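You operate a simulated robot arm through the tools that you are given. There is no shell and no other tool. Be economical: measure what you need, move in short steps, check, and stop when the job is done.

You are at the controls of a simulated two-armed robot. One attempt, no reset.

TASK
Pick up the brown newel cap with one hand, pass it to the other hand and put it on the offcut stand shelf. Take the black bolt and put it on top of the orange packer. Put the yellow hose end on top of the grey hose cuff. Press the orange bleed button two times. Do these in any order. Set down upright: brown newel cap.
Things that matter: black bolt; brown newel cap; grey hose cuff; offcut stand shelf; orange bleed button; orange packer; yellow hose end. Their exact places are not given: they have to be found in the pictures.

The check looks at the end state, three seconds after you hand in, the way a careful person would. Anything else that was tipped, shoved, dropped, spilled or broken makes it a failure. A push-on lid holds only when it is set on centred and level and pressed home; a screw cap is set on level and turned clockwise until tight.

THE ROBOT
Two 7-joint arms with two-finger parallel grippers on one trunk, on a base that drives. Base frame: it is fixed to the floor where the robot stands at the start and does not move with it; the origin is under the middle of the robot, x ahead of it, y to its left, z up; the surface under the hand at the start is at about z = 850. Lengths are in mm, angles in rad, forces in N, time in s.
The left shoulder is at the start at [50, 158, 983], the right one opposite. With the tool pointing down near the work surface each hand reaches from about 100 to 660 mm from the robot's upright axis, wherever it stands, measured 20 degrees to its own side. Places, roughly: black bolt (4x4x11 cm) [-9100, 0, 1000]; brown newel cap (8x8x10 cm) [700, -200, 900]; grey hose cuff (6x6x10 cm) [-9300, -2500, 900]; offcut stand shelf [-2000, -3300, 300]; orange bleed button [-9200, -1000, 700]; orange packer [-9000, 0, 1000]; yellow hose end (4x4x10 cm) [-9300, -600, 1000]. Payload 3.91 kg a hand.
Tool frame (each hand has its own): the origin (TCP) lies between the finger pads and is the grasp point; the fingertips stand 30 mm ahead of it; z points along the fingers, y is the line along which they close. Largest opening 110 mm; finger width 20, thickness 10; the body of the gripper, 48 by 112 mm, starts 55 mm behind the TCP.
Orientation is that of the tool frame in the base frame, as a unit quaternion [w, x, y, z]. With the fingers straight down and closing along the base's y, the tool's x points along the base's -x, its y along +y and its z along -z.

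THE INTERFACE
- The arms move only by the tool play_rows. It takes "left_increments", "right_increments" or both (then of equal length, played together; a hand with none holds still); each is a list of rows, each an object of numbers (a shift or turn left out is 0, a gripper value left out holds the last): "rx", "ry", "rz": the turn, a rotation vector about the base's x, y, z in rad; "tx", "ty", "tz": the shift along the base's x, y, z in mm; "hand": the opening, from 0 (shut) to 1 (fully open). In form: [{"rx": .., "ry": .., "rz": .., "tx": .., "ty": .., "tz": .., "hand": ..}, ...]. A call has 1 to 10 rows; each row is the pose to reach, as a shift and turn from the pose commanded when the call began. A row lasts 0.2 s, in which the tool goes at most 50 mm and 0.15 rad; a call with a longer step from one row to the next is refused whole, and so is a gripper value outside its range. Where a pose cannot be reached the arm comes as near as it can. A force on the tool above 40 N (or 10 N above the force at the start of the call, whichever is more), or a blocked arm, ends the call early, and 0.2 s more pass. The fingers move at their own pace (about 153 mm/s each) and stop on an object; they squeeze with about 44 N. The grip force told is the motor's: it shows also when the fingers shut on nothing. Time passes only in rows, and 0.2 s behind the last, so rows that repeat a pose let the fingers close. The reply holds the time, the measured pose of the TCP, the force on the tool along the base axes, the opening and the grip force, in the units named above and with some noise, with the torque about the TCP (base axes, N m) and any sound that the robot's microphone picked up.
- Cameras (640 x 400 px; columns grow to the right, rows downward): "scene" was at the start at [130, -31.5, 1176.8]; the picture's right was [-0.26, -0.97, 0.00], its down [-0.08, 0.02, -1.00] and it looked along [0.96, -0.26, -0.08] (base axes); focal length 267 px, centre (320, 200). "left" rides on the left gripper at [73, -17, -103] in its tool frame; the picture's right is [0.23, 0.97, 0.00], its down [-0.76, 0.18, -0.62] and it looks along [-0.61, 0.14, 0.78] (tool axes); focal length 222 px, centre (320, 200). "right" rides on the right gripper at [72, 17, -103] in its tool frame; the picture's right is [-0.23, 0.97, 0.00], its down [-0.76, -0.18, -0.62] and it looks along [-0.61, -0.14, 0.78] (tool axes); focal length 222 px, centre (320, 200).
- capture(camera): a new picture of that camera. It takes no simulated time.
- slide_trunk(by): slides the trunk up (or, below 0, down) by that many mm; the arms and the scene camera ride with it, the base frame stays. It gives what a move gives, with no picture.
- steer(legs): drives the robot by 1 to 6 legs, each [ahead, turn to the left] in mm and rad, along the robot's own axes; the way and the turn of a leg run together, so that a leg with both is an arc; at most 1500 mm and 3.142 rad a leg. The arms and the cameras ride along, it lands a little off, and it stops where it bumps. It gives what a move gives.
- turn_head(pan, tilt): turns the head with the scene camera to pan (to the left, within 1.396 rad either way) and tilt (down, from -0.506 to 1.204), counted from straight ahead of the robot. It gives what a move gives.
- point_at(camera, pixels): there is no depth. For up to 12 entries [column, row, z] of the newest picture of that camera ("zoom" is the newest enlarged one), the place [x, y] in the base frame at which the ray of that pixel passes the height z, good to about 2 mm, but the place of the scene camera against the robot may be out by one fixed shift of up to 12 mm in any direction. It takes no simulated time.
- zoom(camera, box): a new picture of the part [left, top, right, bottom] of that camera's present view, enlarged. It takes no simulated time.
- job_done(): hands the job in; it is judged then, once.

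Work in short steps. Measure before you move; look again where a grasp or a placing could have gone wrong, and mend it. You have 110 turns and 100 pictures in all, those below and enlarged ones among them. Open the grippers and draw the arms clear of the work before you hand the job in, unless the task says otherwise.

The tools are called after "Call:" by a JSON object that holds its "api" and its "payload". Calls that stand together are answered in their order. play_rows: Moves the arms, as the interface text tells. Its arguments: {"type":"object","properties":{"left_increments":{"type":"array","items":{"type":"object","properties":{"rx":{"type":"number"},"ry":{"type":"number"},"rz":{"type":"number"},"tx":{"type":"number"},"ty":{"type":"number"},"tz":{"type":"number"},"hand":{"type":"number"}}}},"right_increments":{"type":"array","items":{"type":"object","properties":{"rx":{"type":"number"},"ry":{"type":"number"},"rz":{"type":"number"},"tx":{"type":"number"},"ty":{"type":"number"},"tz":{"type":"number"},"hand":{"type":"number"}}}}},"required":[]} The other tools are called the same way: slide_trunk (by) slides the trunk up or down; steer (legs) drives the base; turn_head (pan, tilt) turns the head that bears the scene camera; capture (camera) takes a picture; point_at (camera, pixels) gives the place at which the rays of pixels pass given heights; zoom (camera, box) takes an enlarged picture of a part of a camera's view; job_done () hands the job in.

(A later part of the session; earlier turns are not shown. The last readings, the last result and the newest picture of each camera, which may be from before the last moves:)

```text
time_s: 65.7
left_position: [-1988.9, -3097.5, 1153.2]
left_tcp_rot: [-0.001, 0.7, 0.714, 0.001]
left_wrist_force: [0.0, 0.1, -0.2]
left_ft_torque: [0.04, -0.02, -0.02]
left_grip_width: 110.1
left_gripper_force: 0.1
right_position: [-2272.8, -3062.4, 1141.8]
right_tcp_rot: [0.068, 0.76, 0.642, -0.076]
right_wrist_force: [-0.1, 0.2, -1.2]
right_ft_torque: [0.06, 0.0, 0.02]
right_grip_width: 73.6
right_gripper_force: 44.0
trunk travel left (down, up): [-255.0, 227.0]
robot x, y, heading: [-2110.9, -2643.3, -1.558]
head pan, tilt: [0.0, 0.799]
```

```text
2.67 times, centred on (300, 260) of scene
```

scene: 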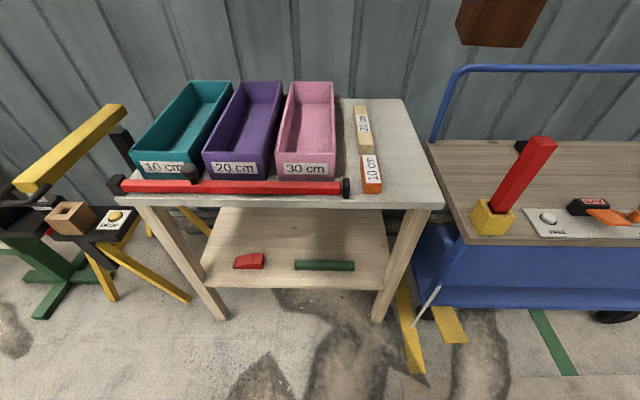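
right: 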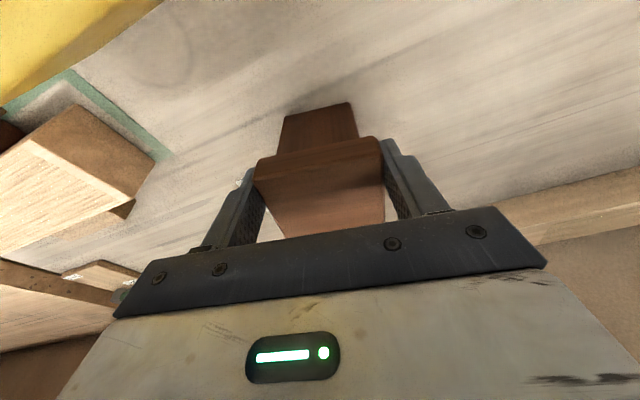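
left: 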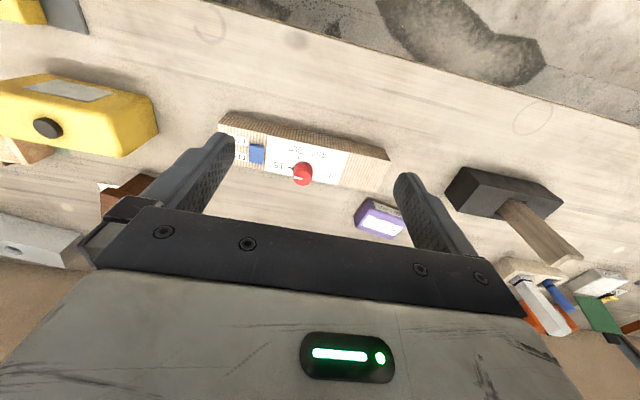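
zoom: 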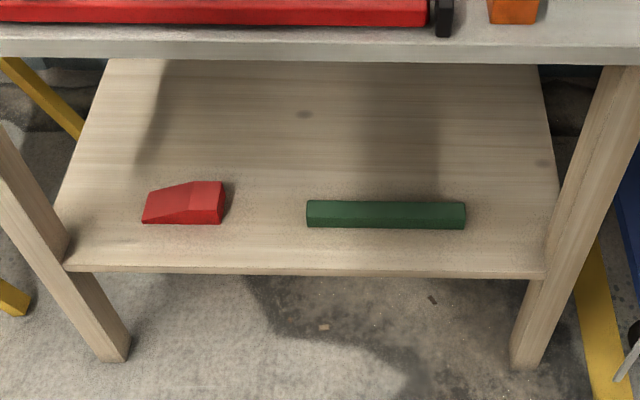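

Gap between red and green items spans x≈-1896…-2013; the cap goes at about (-1955,-3320). First I yaw the hands for the handover: right +1.74, left -1.57.

Call:
{"api": "play_rows", "payload": {"right_increments": [{"rz": 0.15, "tx": 5}, {"rz": 0.3, "tx": 15}, {"rz": 0.45, "tx": 25}, {"rz": 0.6, "tx": 35}, {"rz": 0.75, "tx": 45}, {"rz": 0.9, "tx": 55}, {"rz": 1.05, "tx": 65}, {"rz": 1.2, "tx": 75}, {"rz": 1.35, "tx": 85}, {"rz": 1.49, "tx": 90}], "left_increments": [{"rz": -0.15, "tx": 5}, {"rz": -0.3, "tx": 15}, {"rz": -0.45, "tx": 25}, {"rz": -0.6, "tx": 35}, {"rz": -0.75, "tx": 45}, {"rz": -0.9, "tx": 55}, {"rz": -1.05, "tx": 65}, {"rz": -1.2, "tx": 75}, {"rz": -1.35, "tx": 80}, {"rz": -1.49, "tx": 80}]}}

```text
time_s: 67.8
left_position: [-2013.9, -2942.5, 1075.6]
left_tcp_rot: [0.001, 0.999, 0.052, -0.001]
left_wrist_force: [0.5, 0.6, 0.6]
left_ft_torque: [0.02, 0.01, -0.02]
left_grip_width: 110.2
left_gripper_force: 0.0
left hand out of reach, approached as far as the arm can: row 5, 6, 7, 8, 9, 10
right_position: [-2217.0, -2983.4, 1121.0]
right_tcp_rot: [0.102, 0.125, 0.987, -0.01]
right_wrist_force: [-0.9, -0.6, -2.3]
right_ft_torque: [0.03, 0.06, 0.04]
right_grip_width: 73.6
right_gripper_force: 44.1
right hand out of reach, approached as far as the arm can: row 4, 5, 6, 7, 8, 9, 10
trunk travel left (down, up): [-255.0, 227.0]
robot x, y, heading: [-2108.8, -2645.1, -1.555]
head pan, tilt: [0.0, 0.799]
```

Orientations were reached, closer in. Now finish right yaw and tilt the left hand 0.7 rad.

Call:
{"api": "play_rows", "payload": {"right_increments": [{"rz": 0.13}, {"rz": 0.253}, {"rz": 0.253}, {"rz": 0.253}, {"rz": 0.253}], "left_increments": [{"ry": 0.14, "tx": 5, "tz": 20}, {"ry": 0.28, "tx": 10, "tz": 40}, {"ry": 0.42, "tx": 10, "tz": 60}, {"ry": 0.56, "tx": 10, "tz": 80}, {"ry": 0.7, "tx": 10, "tz": 100}]}}

Call:
{"api": "capture", "payload": {"camera": "left"}}

Call:
{"api": "turn_head", "payload": {"pan": 0, "tilt": 0.5}}

Call:
{"api": "capture", "payload": {"camera": "scene"}}

```text
time_s: 69.0
left_position: [-2000.7, -2942.0, 1172.3]
left_tcp_rot: [-0.017, 0.938, 0.048, -0.343]
left_wrist_force: [0.5, 0.1, 0.1]
left_ft_torque: [-0.02, 0.0, -0.02]
left_grip_width: 109.9
left_gripper_force: 0.1
right_position: [-2215.8, -2914.1, 1124.4]
right_tcp_rot: [0.102, -0.002, 0.995, 0.003]
right_wrist_force: [-0.2, 0.0, -1.7]
right_ft_torque: [0.0, 0.06, 0.0]
right_grip_width: 73.5
right_gripper_force: 43.4
right hand out of reach, approached as far as the arm can: row 1, 2, 3, 4, 5
trunk travel left (down, up): [-255.0, 227.0]
robot x, y, heading: [-2109.3, -2643.2, -1.551]
head pan, tilt: [0.0, 0.799]
```

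```text
73 pictures are left
```

left: 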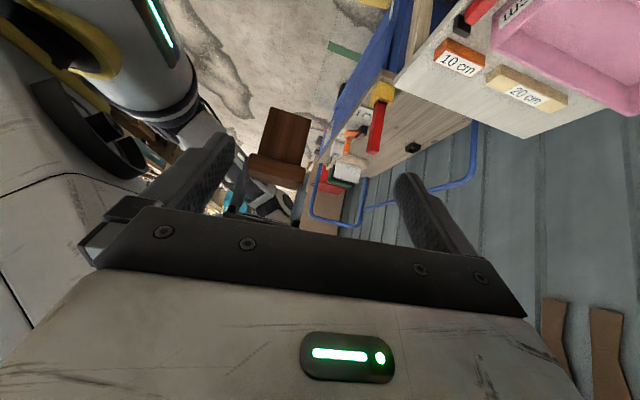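

```text
time_s: 69.8
left_position: [-2001.2, -2943.7, 1172.3]
left_tcp_rot: [-0.018, 0.938, 0.046, -0.342]
left_wrist_force: [-0.3, -0.1, 0.1]
left_ft_torque: [0.02, -0.01, 0.04]
left_grip_width: 110.2
left_gripper_force: 0.1
right_position: [-2217.3, -2914.8, 1123.2]
right_tcp_rot: [0.102, -0.002, 0.995, 0.003]
right_wrist_force: [0.1, 0.0, -2.9]
right_ft_torque: [0.0, 0.03, 0.01]
right_grip_width: 73.9
right_gripper_force: 43.5
trunk travel left (down, up): [-255.0, 227.0]
robot x, y, heading: [-2108.6, -2641.6, -1.555]
head pan, tilt: [0.0, 0.499]
```

```text
72 pictures are left
```

scene: 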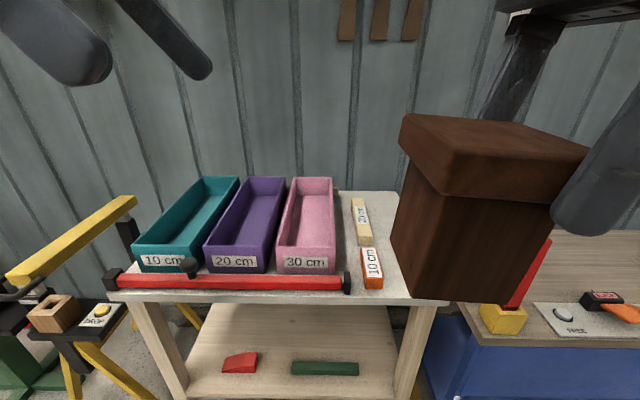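

Right hand holds the cap upright beside. I bring the cap 80 mm left and align the left hand at a pre-grasp point up-left of it.

Call:
{"api": "play_rows", "payload": {"right_increments": [{"tx": 25}, {"tx": 50}, {"tx": 80}, {"tx": 80}], "left_increments": [{"tx": -5, "ty": 10, "tz": 10, "rx": -0.064, "rz": -0.077}, {"tx": -15, "ty": 20, "tz": 20, "rx": -0.064, "rz": -0.077}, {"tx": -23, "ty": 28.5, "tz": 25, "rx": -0.064, "rz": -0.077}, {"tx": -23, "ty": 28.5, "tz": 25, "rx": -0.064, "rz": -0.077}]}}

Call:
{"api": "capture", "payload": {"camera": "left"}}

Call:
{"api": "capture", "payload": {"camera": "scene"}}

```text
time_s: 70.8
left_position: [-2024.6, -2914.5, 1196.1]
left_tcp_rot: [0.0, 0.94, 0.0, -0.342]
left_wrist_force: [-0.1, -0.3, 0.2]
left_ft_torque: [0.01, -0.02, -0.02]
left_grip_width: 109.9
left_gripper_force: 0.1
right_position: [-2178.7, -2888.1, 1105.8]
right_tcp_rot: [0.103, -0.001, 0.995, 0.002]
right_wrist_force: [-0.5, 0.0, -1.1]
right_ft_torque: [0.0, 0.07, -0.02]
right_grip_width: 73.5
right_gripper_force: 43.7
right hand out of reach, approached as far as the arm can: row 1, 2, 3, 4
trunk travel left (down, up): [-255.0, 227.0]
robot x, y, heading: [-2105.6, -2647.9, -1.552]
head pan, tilt: [0.0, 0.499]
```

```text
71 pictures are left
```

left: 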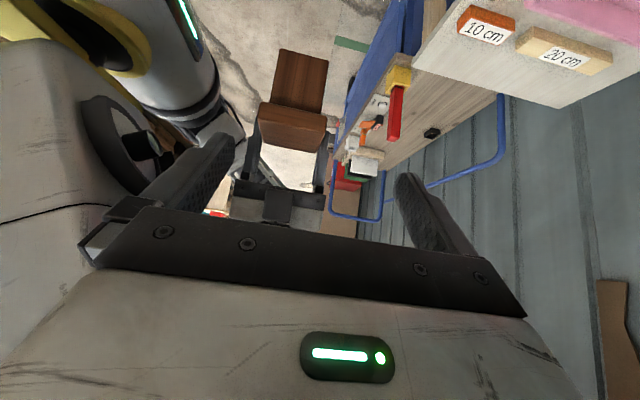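

```text
70 pictures are left
```

scene: 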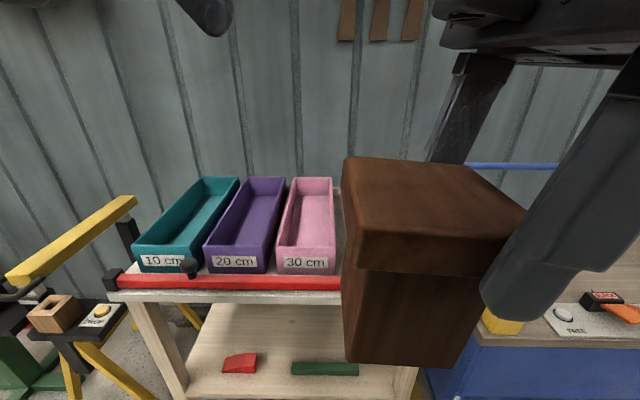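

Right hand is at its limit; the cap centre should be near (-2162,-2888), top ≈1111. I verify with the left camera.

Call:
{"api": "zoom", "payload": {"camera": "left", "box": [220, 30, 380, 200]}}

```text
2.35 times, centred on (300, 115) of left
```

zoom: 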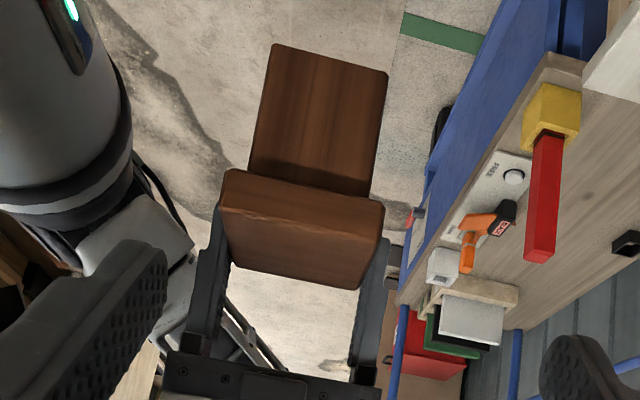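

Call:
{"api": "point_at", "payload": {"camera": "zoom", "pixels": [[222, 207, 1111], [378, 240, 1111], [232, 262, 1111], [358, 288, 1111], [270, 45, 1013], [387, 70, 1013], [225, 170, 1088], [384, 205, 1088]]}}

```text
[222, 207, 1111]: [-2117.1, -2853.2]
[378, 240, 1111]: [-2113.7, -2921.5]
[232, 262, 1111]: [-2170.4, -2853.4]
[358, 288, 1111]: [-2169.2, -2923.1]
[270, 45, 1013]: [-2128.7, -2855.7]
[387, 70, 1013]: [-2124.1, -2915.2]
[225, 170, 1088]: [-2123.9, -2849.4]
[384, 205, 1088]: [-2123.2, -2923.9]
```

Slab's left edge at x≈-2119, y centre -2887. I bring the left hand in along its axis.

Call:
{"api": "play_rows", "payload": {"left_increments": [{"tx": -15, "ty": 14, "tz": -5}, {"tx": -38, "ty": 27.5, "tz": -17}, {"tx": -60, "ty": 27.5, "tz": -43}, {"tx": -80, "ty": 27.5, "tz": -67}, {"tx": -92, "ty": 27.5, "tz": -81}, {"tx": -102, "ty": 27.5, "tz": -93}, {"tx": -102, "ty": 27.5, "tz": -93}]}}

Call:
{"api": "capture", "payload": {"camera": "left"}}

Call:
{"api": "capture", "payload": {"camera": "scene"}}

```text
time_s: 72.5
left_position: [-2125.7, -2886.6, 1102.9]
left_tcp_rot: [-0.001, 0.94, 0.0, -0.342]
left_wrist_force: [0.6, 0.0, 1.3]
left_ft_torque: [0.01, -0.03, 0.0]
left_grip_width: 110.1
left_gripper_force: 0.1
right_position: [-2179.6, -2887.3, 1106.2]
right_tcp_rot: [0.102, -0.002, 0.995, 0.003]
right_wrist_force: [0.0, -0.4, -1.6]
right_ft_torque: [0.0, 0.04, -0.05]
right_grip_width: 73.6
right_gripper_force: 43.8
trunk travel left (down, up): [-255.0, 227.0]
robot x, y, heading: [-2110.2, -2648.9, -1.548]
head pan, tilt: [0.0, 0.499]
```

```text
68 pictures are left
```

left: 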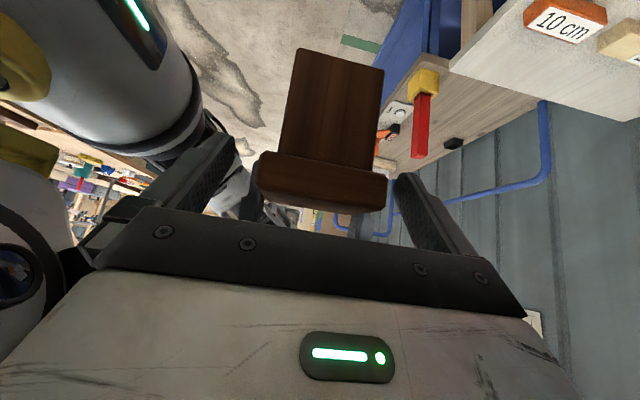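

```text
67 pictures are left
```

scene: 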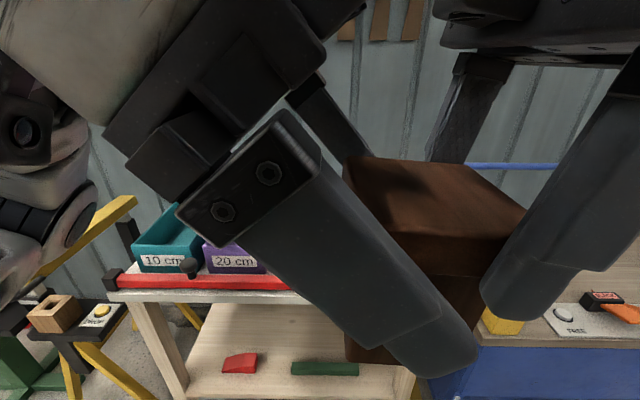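

Left fingers straddle the slab, clear of the right fingers by ~12 mm. Close the left hand.

Call:
{"api": "play_rows", "payload": {"left_increments": [{"hand": 0}, {"hand": 0}, {"hand": 0}]}}

Call:
{"api": "capture", "payload": {"camera": "scene"}}

```text
time_s: 73.2
left_position: [-2124.4, -2887.0, 1104.3]
left_tcp_rot: [0.0, 0.94, 0.001, -0.342]
left_wrist_force: [-0.8, -8.3, -0.5]
left_ft_torque: [-0.26, -0.02, 0.14]
left_grip_width: 73.7
left_gripper_force: 43.8
right_position: [-2178.7, -2888.1, 1108.0]
right_tcp_rot: [0.103, -0.003, 0.995, 0.003]
right_wrist_force: [1.3, 9.2, 0.6]
right_ft_torque: [0.3, -0.08, 0.32]
right_grip_width: 73.7
right_gripper_force: 43.8
trunk travel left (down, up): [-255.0, 227.0]
robot x, y, heading: [-2108.0, -2642.4, -1.555]
head pan, tilt: [0.0, 0.499]
```

```text
66 pictures are left
```

scene: 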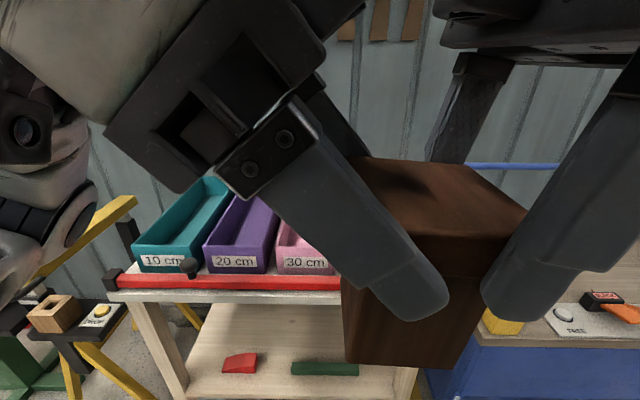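

Both hold at 73.7 mm. Release the right hand and withdraw it upward along its axis.

Call:
{"api": "play_rows", "payload": {"right_increments": [{"hand": 1}, {"hand": 1}, {"hand": 1}, {"tx": -8, "tz": 40}, {"tx": -16, "tz": 80}, {"tx": -40, "tz": 110}, {"tx": -80, "tz": 120}, {"tx": -120, "tz": 120}, {"tx": -120, "tz": 120}]}}

Call:
{"api": "capture", "payload": {"camera": "left"}}

```text
time_s: 75.2
left_position: [-2124.0, -2886.2, 1102.4]
left_tcp_rot: [-0.001, 0.94, 0.001, -0.342]
left_wrist_force: [0.1, 0.6, -0.3]
left_ft_torque: [0.02, -0.07, 0.0]
left_grip_width: 73.8
left_gripper_force: 44.4
right_position: [-2249.8, -2846.7, 1181.1]
right_tcp_rot: [0.103, -0.003, 0.995, 0.003]
right_wrist_force: [-1.2, 0.7, -0.5]
right_ft_torque: [0.04, -0.01, -0.03]
right_grip_width: 109.9
right_gripper_force: 0.1
right hand out of reach, approached as far as the arm can: row 4, 5, 6, 7, 8, 9
trunk travel left (down, up): [-255.0, 227.0]
robot x, y, heading: [-2107.4, -2645.6, -1.555]
head pan, tilt: [0.0, 0.499]
```

```text
65 pictures are left
```

left: 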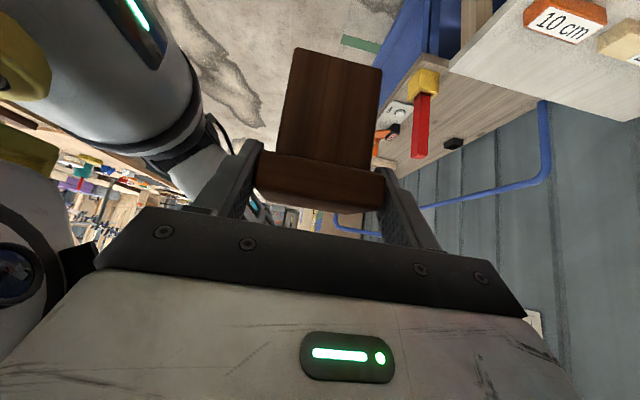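

Left holds the cap alone. I yaw the left hand +1.57 to point ahead and turn the right hand back, drawing it aside.

Call:
{"api": "play_rows", "payload": {"left_increments": [{"rz": 0.15, "tx": 15, "tz": 5}, {"rz": 0.3, "tx": 30, "ty": -5, "tz": 10}, {"rz": 0.45, "tx": 45, "ty": -10, "tz": 10}, {"rz": 0.6, "tx": 60, "ty": -20, "tz": 10}, {"rz": 0.75, "tx": 75, "ty": -30, "tz": 10}, {"rz": 0.9, "tx": 90, "ty": -40, "tz": 10}, {"rz": 1.05, "tx": 105, "ty": -50, "tz": 10}, {"rz": 1.2, "tx": 120, "ty": -60, "tz": 10}, {"rz": 1.35, "tx": 130, "ty": -70, "tz": 10}, {"rz": 1.5, "tx": 140, "ty": -80, "tz": 10}], "right_increments": [{"rz": -0.15, "tx": -10}, {"rz": -0.3, "tx": -20, "ty": 0}, {"rz": -0.45, "tx": -30}, {"rz": -0.6, "tx": -40}, {"rz": -0.75, "tx": -50}, {"rz": -0.9, "tx": -60}, {"rz": -1.05, "tx": -70}, {"rz": -1.2, "tx": -80}, {"rz": -1.35, "tx": -80}, {"rz": -1.5, "tx": -80}]}}

Call:
{"api": "capture", "payload": {"camera": "scene"}}

```text
time_s: 77.5
left_position: [-1985.2, -2966.1, 1112.7]
left_tcp_rot: [0.233, 0.686, 0.642, -0.251]
left_wrist_force: [0.5, 0.2, -1.8]
left_ft_torque: [0.06, -0.01, -0.02]
left_grip_width: 73.8
left_gripper_force: 43.7
right_position: [-2330.1, -2846.7, 1180.2]
right_tcp_rot: [0.076, 0.677, 0.728, -0.067]
right_wrist_force: [-0.5, -0.3, -0.3]
right_ft_torque: [0.0, 0.0, 0.03]
right_grip_width: 109.9
right_gripper_force: 0.0
trunk travel left (down, up): [-255.0, 227.0]
robot x, y, heading: [-2109.5, -2645.4, -1.556]
head pan, tilt: [0.0, 0.499]
```

```text
64 pictures are left
```

scene: 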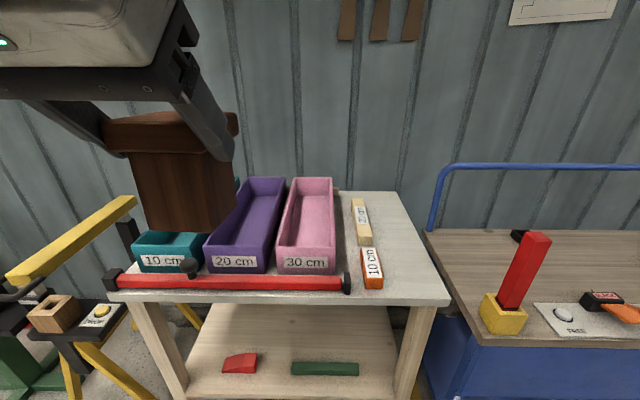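

Cap upright in the left hand. Lower the trunk fully, then lower the left hand in front of the stand.

Call:
{"api": "slide_trunk", "payload": {"by": -255}}

Call:
{"api": "play_rows", "payload": {"left_increments": [{"rz": 0.067, "tx": 5, "tz": -45}, {"rz": 0.067, "tx": 15, "tz": -90}, {"rz": 0.067, "tx": 25, "tz": -135}, {"rz": 0.067, "tx": 30, "tz": -180}, {"rz": 0.067, "tx": 30, "tz": -225}, {"rz": 0.067, "tx": 30, "tz": -270}, {"rz": 0.067, "tx": 30, "tz": -315}, {"rz": 0.067, "tx": 30, "tz": -360}, {"rz": 0.067, "tx": 30, "tz": -400}, {"rz": 0.067, "tx": 30, "tz": -430}]}}

Call:
{"api": "turn_head", "payload": {"pan": 0.2, "tilt": 0.8}}

Call:
{"api": "capture", "payload": {"camera": "scene"}}

```text
time_s: 80.1
left_position: [-1985.4, -2966.6, 857.8]
left_tcp_rot: [0.233, 0.687, 0.64, -0.251]
left_wrist_force: [0.9, 0.0, -2.2]
left_ft_torque: [0.07, 0.0, 0.0]
left_grip_width: 74.0
left_gripper_force: 43.8
right_position: [-2330.6, -2844.5, 925.1]
right_tcp_rot: [0.076, 0.676, 0.73, -0.067]
right_wrist_force: [0.1, 0.3, 0.1]
right_ft_torque: [0.0, 0.0, 0.04]
right_grip_width: 109.9
right_gripper_force: 0.1
trunk travel left (down, up): [0.0, 482.0]
robot x, y, heading: [-2110.0, -2646.2, -1.555]
head pan, tilt: [0.0, 0.499]
```

```text
time_s: 81.8
left_position: [-1966.1, -3000.4, 518.7]
left_tcp_rot: [0.249, 0.657, 0.666, -0.249]
left_wrist_force: [0.4, -1.8, -2.6]
left_ft_torque: [-0.01, 0.04, -0.09]
left_grip_width: 73.7
left_gripper_force: 43.7
left hand out of reach, approached as far as the arm can: row 3, 4, 5, 6, 7, 8
right_position: [-2329.9, -2846.1, 923.8]
right_tcp_rot: [0.077, 0.676, 0.73, -0.068]
right_wrist_force: [0.0, -0.1, 0.0]
right_ft_torque: [-0.02, 0.01, 0.0]
right_grip_width: 109.9
right_gripper_force: 0.0
trunk travel left (down, up): [0.0, 482.0]
robot x, y, heading: [-2113.1, -2647.5, -1.55]
head pan, tilt: [0.0, 0.499]
stopped in row 8 (left hand): the force on the tool passed its limit at 60 N (the readings are from after the stop); the commanded pose is now the measured one
```

```text
time_s: 82.6
left_position: [-1967.0, -3000.9, 518.7]
left_tcp_rot: [0.25, 0.657, 0.666, -0.25]
left_wrist_force: [0.7, -2.3, -1.8]
left_ft_torque: [-0.07, 0.0, -0.08]
left_grip_width: 73.5
left_gripper_force: 43.7
right_position: [-2329.1, -2845.5, 925.0]
right_tcp_rot: [0.077, 0.676, 0.73, -0.067]
right_wrist_force: [0.1, -0.1, 0.2]
right_ft_torque: [0.04, -0.01, 0.0]
right_grip_width: 109.8
right_gripper_force: 0.1
trunk travel left (down, up): [0.0, 482.0]
robot x, y, heading: [-2107.9, -2643.5, -1.551]
head pan, tilt: [0.201, 0.799]
```

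```text
63 pictures are left
```

scene: 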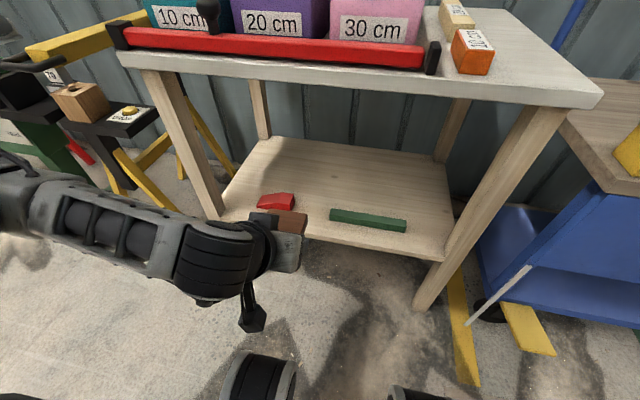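

A force stop at z≈519. I check with the left camera whether the cap shifted and what was touched.

Call:
{"api": "capture", "payload": {"camera": "left"}}

Call:
{"api": "zoom", "payload": {"camera": "scene", "box": [150, 180, 350, 340]}}

```text
62 pictures are left
```

left: 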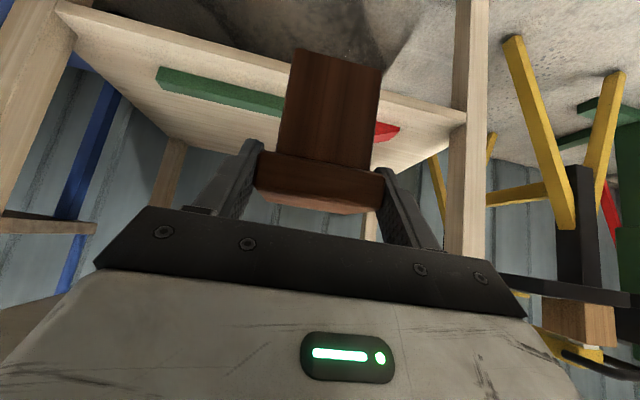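

```text
2.50 times, centred on (250, 260) of scene
```

zoom: 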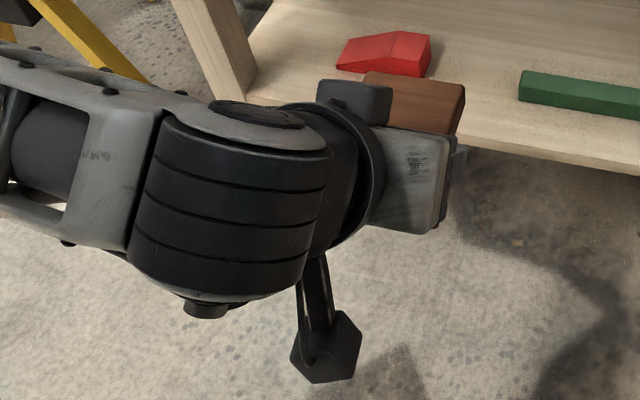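

Cap is unmoved; nothing in contact now. I continue down, further out and in slower steps.

Call:
{"api": "play_rows", "payload": {"left_increments": [{"ty": -15}, {"ty": -35, "tx": 5}, {"ty": -35, "tx": 10, "tz": -20}, {"ty": -35, "tx": 11, "tz": -40}, {"ty": -35, "tx": 11, "tz": -60}, {"ty": -35, "tx": 11, "tz": -80}, {"ty": -35, "tx": 11, "tz": -93}, {"ty": -35, "tx": 11, "tz": -93}]}}

```text
time_s: 84.4
left_position: [-1954.9, -3035.9, 426.8]
left_tcp_rot: [0.249, 0.658, 0.665, -0.251]
left_wrist_force: [-1.2, -0.3, -1.8]
left_ft_torque: [0.05, 0.02, -0.02]
left_grip_width: 73.6
left_gripper_force: 44.0
right_position: [-2329.6, -2846.3, 924.5]
right_tcp_rot: [0.076, 0.676, 0.73, -0.067]
right_wrist_force: [0.5, -0.4, 0.4]
right_ft_torque: [0.0, 0.01, -0.05]
right_grip_width: 110.2
right_gripper_force: 0.0
trunk travel left (down, up): [0.0, 482.0]
robot x, y, heading: [-2109.1, -2648.7, -1.552]
head pan, tilt: [0.201, 0.799]
```

At z=427 in front of the shelf. Drive 130 mm ahead and look before entering.

Call:
{"api": "steer", "payload": {"legs": [[130, 0]]}}

Call:
{"api": "capture", "payload": {"camera": "left"}}

Call:
{"api": "capture", "payload": {"camera": "scene"}}

```text
time_s: 85.7
left_position: [-1951.7, -3164.1, 427.9]
left_tcp_rot: [0.25, 0.657, 0.666, -0.25]
left_wrist_force: [0.9, -0.6, -2.2]
left_ft_torque: [0.04, 0.0, -0.02]
left_grip_width: 73.7
left_gripper_force: 44.3
right_position: [-2326.9, -2975.6, 925.7]
right_tcp_rot: [0.076, 0.675, 0.731, -0.067]
right_wrist_force: [0.4, 0.8, 0.8]
right_ft_torque: [0.0, 0.0, 0.03]
right_grip_width: 109.8
right_gripper_force: 0.1
trunk travel left (down, up): [0.0, 482.0]
robot x, y, heading: [-2105.3, -2773.8, -1.549]
head pan, tilt: [0.201, 0.799]
```

```text
60 pictures are left
```

left: 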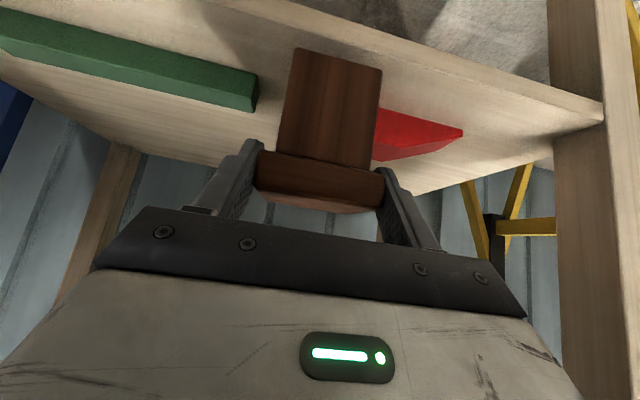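

```text
59 pictures are left
```

scene: 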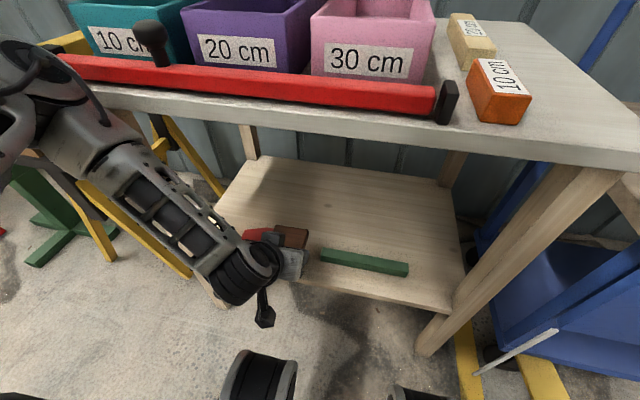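

Call:
{"api": "point_at", "payload": {"camera": "left", "pixels": [[257, 108, 300], [255, 78, 325], [375, 160, 300], [462, 135, 300], [280, 30, 300], [560, 118, 300]]}}

Call:
{"api": "point_at", "payload": {"camera": "scene", "pixels": [[322, 262, 300], [243, 240, 300], [270, 240, 300], [440, 308, 300], [405, 275, 300], [320, 287, 300]]}}

```text
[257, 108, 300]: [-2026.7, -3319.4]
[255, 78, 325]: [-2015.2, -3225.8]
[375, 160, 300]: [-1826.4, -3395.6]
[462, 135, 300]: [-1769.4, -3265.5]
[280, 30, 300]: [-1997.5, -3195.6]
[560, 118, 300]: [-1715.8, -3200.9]
```

```text
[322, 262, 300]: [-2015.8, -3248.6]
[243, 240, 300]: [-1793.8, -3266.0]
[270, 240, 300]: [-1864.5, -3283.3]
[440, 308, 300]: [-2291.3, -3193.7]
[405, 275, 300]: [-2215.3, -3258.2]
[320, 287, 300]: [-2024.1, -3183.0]
```

Gap centre x≈-1957; cap at -1952. Extend 120 mm in at this height, shifting -5 mm.

Call:
{"api": "play_rows", "payload": {"left_increments": [{"ty": -25, "tx": -3}, {"ty": -50, "tx": -5}, {"ty": -75, "tx": -5}, {"ty": -100, "tx": -5}, {"ty": -115, "tx": -5}, {"ty": -115, "tx": -5}]}}

Call:
{"api": "capture", "payload": {"camera": "left"}}

Call:
{"api": "capture", "payload": {"camera": "scene"}}

```text
time_s: 87.1
left_position: [-1956.8, -3279.3, 427.0]
left_tcp_rot: [0.25, 0.657, 0.666, -0.25]
left_wrist_force: [-0.1, 0.3, -1.9]
left_ft_torque: [0.04, -0.01, -0.01]
left_grip_width: 73.3
left_gripper_force: 43.4
right_position: [-2326.4, -2976.4, 924.7]
right_tcp_rot: [0.076, 0.675, 0.731, -0.067]
right_wrist_force: [0.6, 0.0, 0.3]
right_ft_torque: [-0.01, 0.0, -0.02]
right_grip_width: 109.7
right_gripper_force: 0.1
trunk travel left (down, up): [0.0, 482.0]
robot x, y, heading: [-2106.5, -2777.9, -1.547]
head pan, tilt: [0.201, 0.799]
```

```text
58 pictures are left
```

left: 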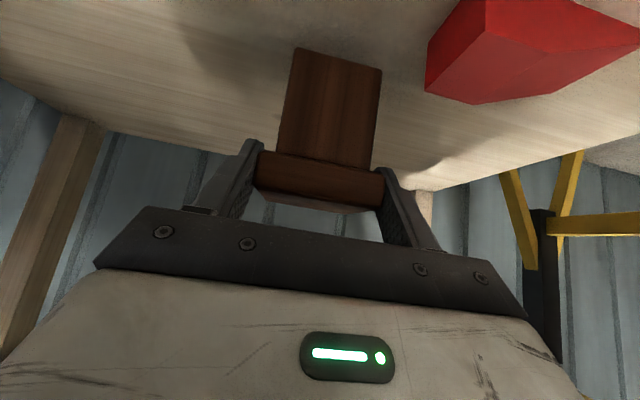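

```text
57 pictures are left
```

scene: 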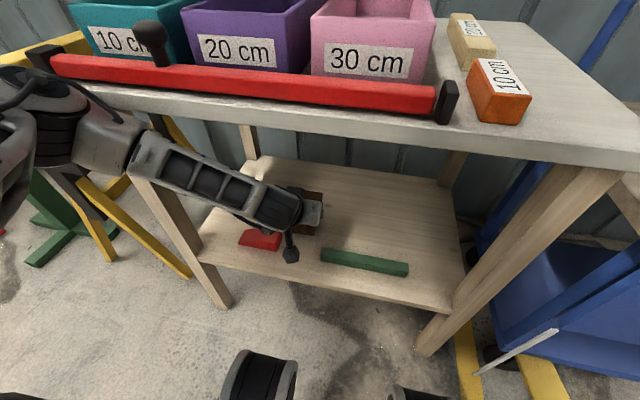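

Clear. Lower in small steps toward the shelf (contact expected ~36 mm down).

Call:
{"api": "play_rows", "payload": {"left_increments": [{"tz": -10}, {"tz": -20}, {"tz": -26}, {"tz": -29}, {"tz": -32}, {"tz": -32}]}}

Call:
{"api": "capture", "payload": {"camera": "left"}}

```text
time_s: 88.5
left_position: [-1959.2, -3281.7, 400.4]
left_tcp_rot: [0.251, 0.656, 0.665, -0.254]
left_wrist_force: [-0.2, 5.6, 32.4]
left_ft_torque: [-0.26, -0.3, -0.13]
left_grip_width: 73.7
left_gripper_force: 44.0
right_position: [-2327.6, -2973.8, 925.4]
right_tcp_rot: [0.078, 0.675, 0.731, -0.067]
right_wrist_force: [0.1, 0.3, -0.2]
right_ft_torque: [-0.02, 0.02, -0.02]
right_grip_width: 110.1
right_gripper_force: 0.1
trunk travel left (down, up): [0.0, 482.0]
robot x, y, heading: [-2105.7, -2774.6, -1.547]
head pan, tilt: [0.201, 0.799]
```

```text
56 pictures are left
```

left: 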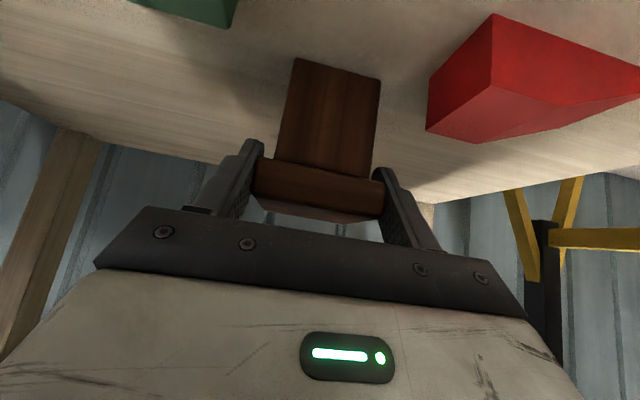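

Contact (32 N up). Ease up 4 mm, then open the fingers.

Call:
{"api": "play_rows", "payload": {"left_increments": [{"tz": 3}, {"tz": 4}, {"tz": 4}]}}

Call:
{"api": "play_rows", "payload": {"left_increments": [{"hand": 0.75}, {"hand": 0.8}, {"hand": 0.9}, {"hand": 1}, {"hand": 1}]}}

Call:
{"api": "capture", "payload": {"camera": "left"}}

```text
time_s: 89.3
left_position: [-1958.1, -3279.2, 399.3]
left_tcp_rot: [0.251, 0.656, 0.667, -0.248]
left_wrist_force: [-2.9, -4.3, 8.5]
left_ft_torque: [-0.89, 0.24, -0.12]
left_grip_width: 73.3
left_gripper_force: 44.2
right_position: [-2327.4, -2975.3, 925.6]
right_tcp_rot: [0.077, 0.675, 0.731, -0.067]
right_wrist_force: [0.1, 0.1, -0.4]
right_ft_torque: [0.03, -0.02, -0.02]
right_grip_width: 109.9
right_gripper_force: 0.0
trunk travel left (down, up): [0.0, 482.0]
robot x, y, heading: [-2105.4, -2775.8, -1.552]
head pan, tilt: [0.201, 0.799]
```

```text
time_s: 90.5
left_position: [-1957.3, -3279.4, 399.2]
left_tcp_rot: [0.25, 0.657, 0.666, -0.25]
left_wrist_force: [-0.2, 0.7, -0.1]
left_ft_torque: [0.03, 0.03, -0.02]
left_grip_width: 110.2
left_gripper_force: 0.0
right_position: [-2327.9, -2975.9, 925.5]
right_tcp_rot: [0.076, 0.675, 0.731, -0.067]
right_wrist_force: [0.3, -0.3, 0.0]
right_ft_torque: [0.01, 0.03, -0.05]
right_grip_width: 110.1
right_gripper_force: 0.1
trunk travel left (down, up): [0.0, 482.0]
robot x, y, heading: [-2105.5, -2775.2, -1.551]
head pan, tilt: [0.201, 0.799]
```

```text
55 pictures are left
```

left: 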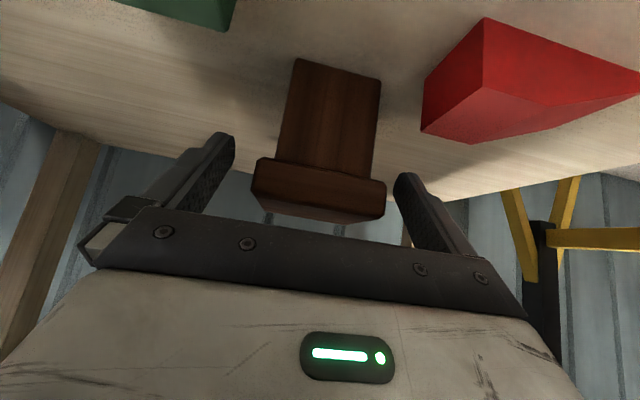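

Cap stands upright on the shelf. Withdraw the left hand along its axis and back out.

Call:
{"api": "play_rows", "payload": {"left_increments": [{"ty": 16, "tz": 14}, {"ty": 40, "tz": 34}, {"ty": 66, "tz": 55}, {"ty": 95, "tz": 65}, {"ty": 130, "tz": 65}, {"ty": 165, "tz": 65}, {"ty": 200, "tz": 65}, {"ty": 225, "tz": 65}]}}

Call:
{"api": "steer", "payload": {"legs": [[-350, 0]]}}

Call:
{"api": "capture", "payload": {"camera": "scene"}}

```text
time_s: 91.9
left_position: [-1955.3, -3129.1, 473.1]
left_tcp_rot: [0.268, 0.647, 0.665, -0.26]
left_wrist_force: [-0.1, -3.9, 3.1]
left_ft_torque: [0.39, 0.06, 0.08]
left_grip_width: 110.0
left_gripper_force: 0.0
left hand out of reach, approached as far as the arm can: row 7
right_position: [-2327.0, -2976.1, 925.0]
right_tcp_rot: [0.076, 0.675, 0.73, -0.067]
right_wrist_force: [-0.2, -0.8, 0.7]
right_ft_torque: [0.01, 0.01, -0.01]
right_grip_width: 110.0
right_gripper_force: 0.2
trunk travel left (down, up): [0.0, 482.0]
robot x, y, heading: [-2107.2, -2775.8, -1.551]
head pan, tilt: [0.201, 0.799]
stopped in row 7 (left hand): the force on the tool passed its limit at 67 N (the readings are from after the stop); the commanded pose is now the measured one
```

```text
time_s: 94.2
left_position: [-1961.9, -2770.8, 472.6]
left_tcp_rot: [0.27, 0.644, 0.667, -0.259]
left_wrist_force: [1.8, -14.7, -2.5]
left_ft_torque: [-0.25, -0.01, 0.03]
left_grip_width: 110.0
left_gripper_force: 0.0
right_position: [-2333.4, -2621.4, 924.8]
right_tcp_rot: [0.077, 0.673, 0.733, -0.067]
right_wrist_force: [1.2, 0.3, 0.4]
right_ft_torque: [-0.01, -0.01, 0.0]
right_grip_width: 109.7
right_gripper_force: 0.1
trunk travel left (down, up): [0.0, 482.0]
robot x, y, heading: [-2116.3, -2415.6, -1.54]
head pan, tilt: [0.201, 0.799]
```

```text
54 pictures are left
```

scene: 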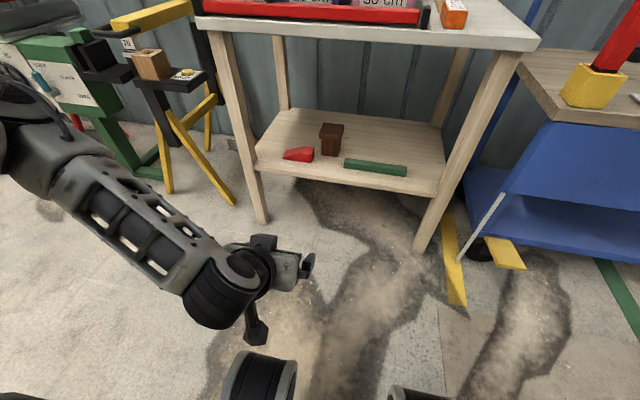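

Cap is upright on the shelf. Next free the left arm (it touches the robot itself), raise the trunk, and untilt the hand.

Call:
{"api": "play_rows", "payload": {"left_increments": [{"ty": -30, "tz": 10}, {"ty": -60, "tz": 40}, {"ty": -60, "tz": 80}, {"ty": -60, "tz": 120}, {"ty": -60, "tz": 160}, {"ty": -60, "tz": 200, "rx": 0.12}, {"ty": -60, "tz": 240, "rx": 0.26}, {"ty": -60, "tz": 280, "rx": 0.4}, {"ty": -60, "tz": 320, "rx": 0.55}, {"ty": -60, "tz": 350, "rx": 0.7}]}}

Call:
{"api": "slide_trunk", "payload": {"by": 225}}

Call:
{"api": "turn_head", "payload": {"pan": -1.2, "tilt": 0.2}}

Call:
{"api": "capture", "payload": {"camera": "scene"}}

```text
time_s: 96.4
left_position: [-1961.6, -2832.4, 822.0]
left_tcp_rot: [0.032, 0.698, 0.715, -0.014]
left_wrist_force: [0.2, -0.9, -0.5]
left_ft_torque: [0.01, 0.06, 0.01]
left_grip_width: 110.2
left_gripper_force: 0.1
right_position: [-2334.8, -2621.2, 925.4]
right_tcp_rot: [0.077, 0.672, 0.733, -0.067]
right_wrist_force: [0.2, 0.4, 0.1]
right_ft_torque: [0.02, 0.02, 0.01]
right_grip_width: 110.0
right_gripper_force: 0.1
trunk travel left (down, up): [0.0, 482.0]
robot x, y, heading: [-2113.1, -2417.7, -1.545]
head pan, tilt: [0.201, 0.799]
```

```text
time_s: 98.8
left_position: [-1961.7, -2831.5, 1047.4]
left_tcp_rot: [0.032, 0.698, 0.715, -0.015]
left_wrist_force: [0.5, 0.8, 0.2]
left_ft_torque: [0.01, -0.01, 0.0]
left_grip_width: 110.0
left_gripper_force: 0.0
right_position: [-2334.1, -2620.3, 1150.2]
right_tcp_rot: [0.076, 0.673, 0.733, -0.067]
right_wrist_force: [-0.5, 0.1, -0.1]
right_ft_torque: [-0.01, -0.01, 0.01]
right_grip_width: 109.7
right_gripper_force: 0.2
trunk travel left (down, up): [-225.0, 257.0]
robot x, y, heading: [-2118.1, -2418.0, -1.543]
head pan, tilt: [0.201, 0.799]
```

```text
time_s: 100.3
left_position: [-1961.8, -2832.2, 1047.8]
left_tcp_rot: [0.032, 0.698, 0.716, -0.015]
left_wrist_force: [0.7, -0.7, 0.1]
left_ft_torque: [0.02, -0.02, -0.02]
left_grip_width: 110.2
left_gripper_force: 0.1
right_position: [-2335.2, -2621.3, 1149.8]
right_tcp_rot: [0.078, 0.672, 0.733, -0.067]
right_wrist_force: [-0.2, -0.4, 0.2]
right_ft_torque: [-0.01, 0.0, 0.01]
right_grip_width: 110.2
right_gripper_force: 0.0
trunk travel left (down, up): [-225.0, 257.0]
robot x, y, heading: [-2116.2, -2420.3, -1.543]
head pan, tilt: [-1.201, 0.201]
```

```text
53 pictures are left
```

scene: 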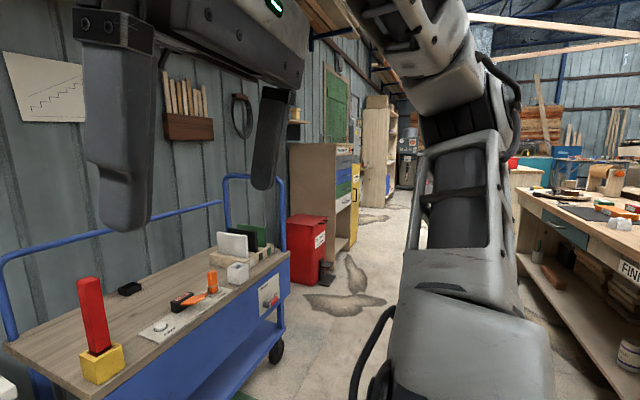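

An aisle leads toward -x. I turn to face it and look ahead.

Call:
{"api": "steer", "payload": {"legs": [[0, -1.598]]}}

Call:
{"api": "turn_head", "payload": {"pan": 0, "tilt": 0.2}}

Call:
{"api": "capture", "payload": {"camera": "scene"}}

```text
time_s: 104.7
left_position: [-2537.7, -2552.5, 1047.0]
left_tcp_rot: [0.012, 0.999, -0.012, -0.033]
left_wrist_force: [-0.9, -0.6, 0.7]
left_ft_torque: [-0.01, 0.02, -0.01]
left_grip_width: 110.0
left_gripper_force: 0.0
right_position: [-2307.5, -2189.4, 1150.0]
right_tcp_rot: [0.005, 0.995, 0.019, -0.102]
right_wrist_force: [0.0, -0.2, -0.5]
right_ft_torque: [-0.01, 0.04, 0.02]
right_grip_width: 109.8
right_gripper_force: 0.1
trunk travel left (down, up): [-225.0, 257.0]
robot x, y, heading: [-2110.9, -2416.0, 3.119]
head pan, tilt: [-1.201, 0.201]
```

```text
time_s: 106.1
left_position: [-2538.8, -2551.0, 1049.1]
left_tcp_rot: [0.012, 0.999, -0.012, -0.034]
left_wrist_force: [-0.7, 0.2, -0.1]
left_ft_torque: [0.0, 0.01, -0.03]
left_grip_width: 110.0
left_gripper_force: 0.1
right_position: [-2307.2, -2190.6, 1149.8]
right_tcp_rot: [0.005, 0.995, 0.018, -0.102]
right_wrist_force: [-0.6, -0.3, -0.3]
right_ft_torque: [0.0, -0.01, -0.01]
right_grip_width: 110.0
right_gripper_force: 0.1
trunk travel left (down, up): [-225.0, 257.0]
robot x, y, heading: [-2116.0, -2415.9, 3.12]
head pan, tilt: [0.0, 0.201]
```

```text
52 pictures are left
```

scene: 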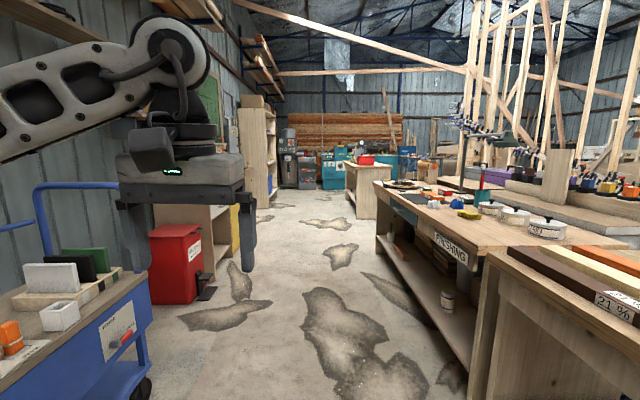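

Call:
{"api": "point_at", "payload": {"camera": "scene", "pixels": [[152, 398, 0], [198, 303, 0], [240, 252, 0], [382, 262, 0], [480, 398, 0], [345, 195, 0], [365, 225, 0], [270, 205, 0], [385, 185, 800], [348, 163, 850], [320, 185, 0]]}}

Call:
{"api": "zoom", "payload": {"camera": "scene", "box": [230, 100, 470, 240]}}

```text
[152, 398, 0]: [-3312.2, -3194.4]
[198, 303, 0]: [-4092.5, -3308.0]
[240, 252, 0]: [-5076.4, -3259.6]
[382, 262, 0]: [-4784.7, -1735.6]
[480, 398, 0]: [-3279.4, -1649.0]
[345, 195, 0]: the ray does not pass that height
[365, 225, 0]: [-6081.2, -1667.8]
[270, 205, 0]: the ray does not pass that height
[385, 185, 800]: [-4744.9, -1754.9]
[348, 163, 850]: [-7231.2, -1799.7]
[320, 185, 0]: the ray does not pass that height
```

```text
2.67 times, centred on (350, 170) of scene
```

zoom: 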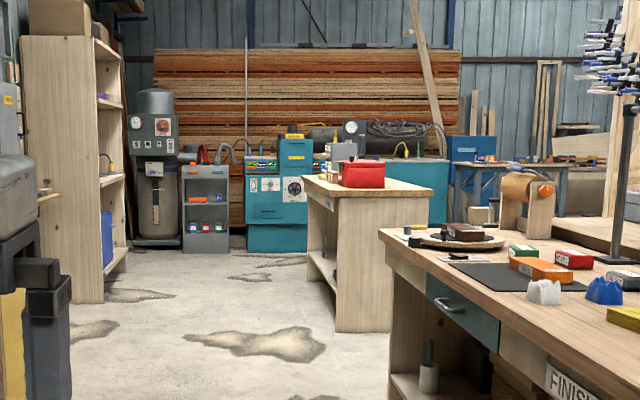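

The aisle is wide (y -1735…-3200). I drive ~5400 mm along it and look.

Call:
{"api": "steer", "payload": {"legs": [[0, 0.02], [1500, 0], [1500, 0], [1500, 0], [900, 0]]}}

Call:
{"api": "turn_head", "payload": {"pan": -0.3, "tilt": 0.15}}

Call:
{"api": "capture", "payload": {"camera": "scene"}}

```text
time_s: 132.2
left_position: [-7940.2, -2654.4, 1047.9]
left_tcp_rot: [0.012, 0.999, -0.005, -0.033]
left_wrist_force: [0.6, 0.0, 0.2]
left_ft_torque: [0.03, 0.05, -0.04]
left_grip_width: 109.7
left_gripper_force: 0.1
right_position: [-7714.1, -2288.0, 1151.3]
right_tcp_rot: [0.005, 0.994, 0.026, -0.102]
right_wrist_force: [-0.4, 0.2, 0.1]
right_ft_torque: [0.01, 0.01, -0.02]
right_grip_width: 109.8
right_gripper_force: 0.0
trunk travel left (down, up): [-225.0, 257.0]
robot x, y, heading: [-7522.1, -2514.6, 3.138]
head pan, tilt: [0.0, 0.201]
```

```text
time_s: 133.1
left_position: [-7940.4, -2654.2, 1047.5]
left_tcp_rot: [0.013, 0.999, -0.007, -0.032]
left_wrist_force: [0.2, 0.6, -0.9]
left_ft_torque: [0.0, -0.01, 0.04]
left_grip_width: 110.0
left_gripper_force: 0.1
right_position: [-7714.2, -2289.1, 1150.6]
right_tcp_rot: [0.006, 0.994, 0.026, -0.102]
right_wrist_force: [-0.9, 0.3, 0.7]
right_ft_torque: [-0.03, 0.03, 0.02]
right_grip_width: 109.8
right_gripper_force: 0.1
trunk travel left (down, up): [-225.0, 257.0]
robot x, y, heading: [-7518.2, -2512.3, 3.137]
head pan, tilt: [-0.3, 0.15]
```

```text
50 pictures are left
```

scene: 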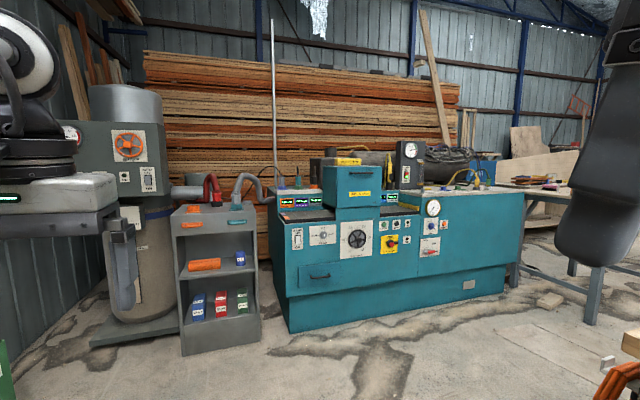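

Call:
{"api": "zoom", "payload": {"camera": "scene", "box": [160, 150, 320, 250]}}

Call:
{"api": "zoom", "payload": {"camera": "scene", "box": [300, 130, 560, 290]}}

```text
4.00 times, centred on (240, 200) of scene
```

zoom: 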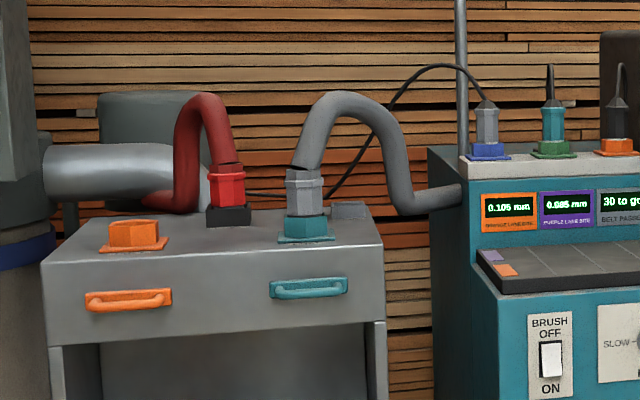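

```text
2.46 times, centred on (430, 210) of scene
```

zoom: 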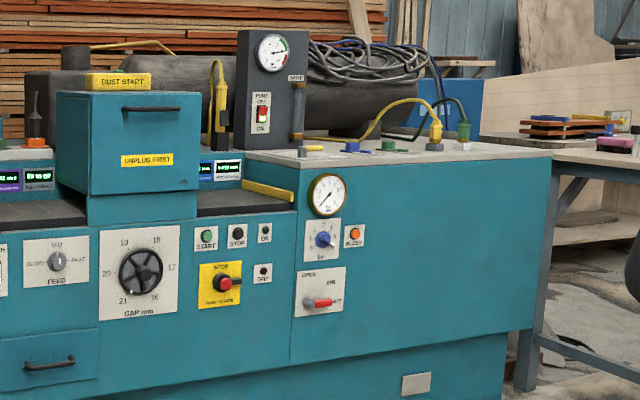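

Bleed button at zoom (354,234), yellow hose end at (434,128), grey cuff at first zoom (306,190). I get their rough places.

Call:
{"api": "point_at", "payload": {"camera": "zoom", "pixels": [[434, 150, 900], [434, 108, 950], [354, 234, 700], [350, 150, 900], [490, 330, 0], [548, 152, 900], [525, 390, 0], [290, 360, 0], [570, 140, 900], [250, 400, 0], [505, 395, 0]]}}

Call:
{"api": "point_at", "payload": {"camera": "scene", "pixels": [[236, 211, 850], [236, 192, 930], [180, 355, 0], [260, 340, 0], [287, 330, 0], [506, 290, 0], [590, 323, 0], [213, 210, 850], [193, 212, 850]]}}

```text
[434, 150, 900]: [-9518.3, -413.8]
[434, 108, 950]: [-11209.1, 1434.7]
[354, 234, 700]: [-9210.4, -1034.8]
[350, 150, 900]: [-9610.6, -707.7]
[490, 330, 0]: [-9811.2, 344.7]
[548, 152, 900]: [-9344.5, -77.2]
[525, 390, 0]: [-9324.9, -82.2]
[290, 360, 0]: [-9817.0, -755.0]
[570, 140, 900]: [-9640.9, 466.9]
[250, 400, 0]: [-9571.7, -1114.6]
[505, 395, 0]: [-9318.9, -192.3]
```

```text
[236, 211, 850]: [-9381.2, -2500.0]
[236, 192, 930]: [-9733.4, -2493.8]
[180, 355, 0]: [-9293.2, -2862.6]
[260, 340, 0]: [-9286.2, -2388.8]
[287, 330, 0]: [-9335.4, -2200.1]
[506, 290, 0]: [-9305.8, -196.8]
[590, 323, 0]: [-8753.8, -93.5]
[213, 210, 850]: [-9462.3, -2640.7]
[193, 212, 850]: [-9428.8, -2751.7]
```

I look to the right to see the way to the blue-legged table.

Call:
{"api": "turn_head", "payload": {"pan": -0.95, "tilt": 0.2}}

Call:
{"api": "capture", "payload": {"camera": "scene"}}

```text
time_s: 134.1
left_position: [-7939.6, -2654.1, 1047.2]
left_tcp_rot: [0.012, 0.999, -0.005, -0.033]
left_wrist_force: [-0.1, 0.0, 0.6]
left_ft_torque: [0.0, -0.03, -0.01]
left_grip_width: 109.8
left_gripper_force: 0.1
right_position: [-7714.0, -2288.2, 1149.5]
right_tcp_rot: [0.005, 0.994, 0.025, -0.102]
right_wrist_force: [1.2, 0.2, -0.2]
right_ft_torque: [0.01, -0.03, -0.03]
right_grip_width: 110.2
right_gripper_force: 0.1
trunk travel left (down, up): [-225.0, 257.0]
robot x, y, heading: [-7519.3, -2512.4, 3.138]
head pan, tilt: [-0.949, 0.201]
```

```text
47 pictures are left
```

scene: 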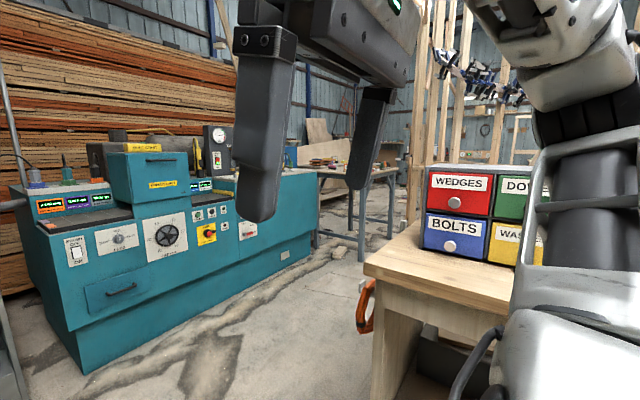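

Call:
{"api": "point_at", "payload": {"camera": "scene", "pixels": [[366, 268, 830], [423, 222, 830], [375, 398, 0], [362, 262, 0], [290, 265, 0], [85, 372, 0], [415, 218, 830], [365, 330, 600]]}}

```text
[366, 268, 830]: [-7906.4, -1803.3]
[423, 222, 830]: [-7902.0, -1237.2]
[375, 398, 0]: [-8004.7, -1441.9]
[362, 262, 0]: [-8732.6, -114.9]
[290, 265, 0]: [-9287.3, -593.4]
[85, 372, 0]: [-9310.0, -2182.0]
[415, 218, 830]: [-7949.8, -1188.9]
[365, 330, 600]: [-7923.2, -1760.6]
```

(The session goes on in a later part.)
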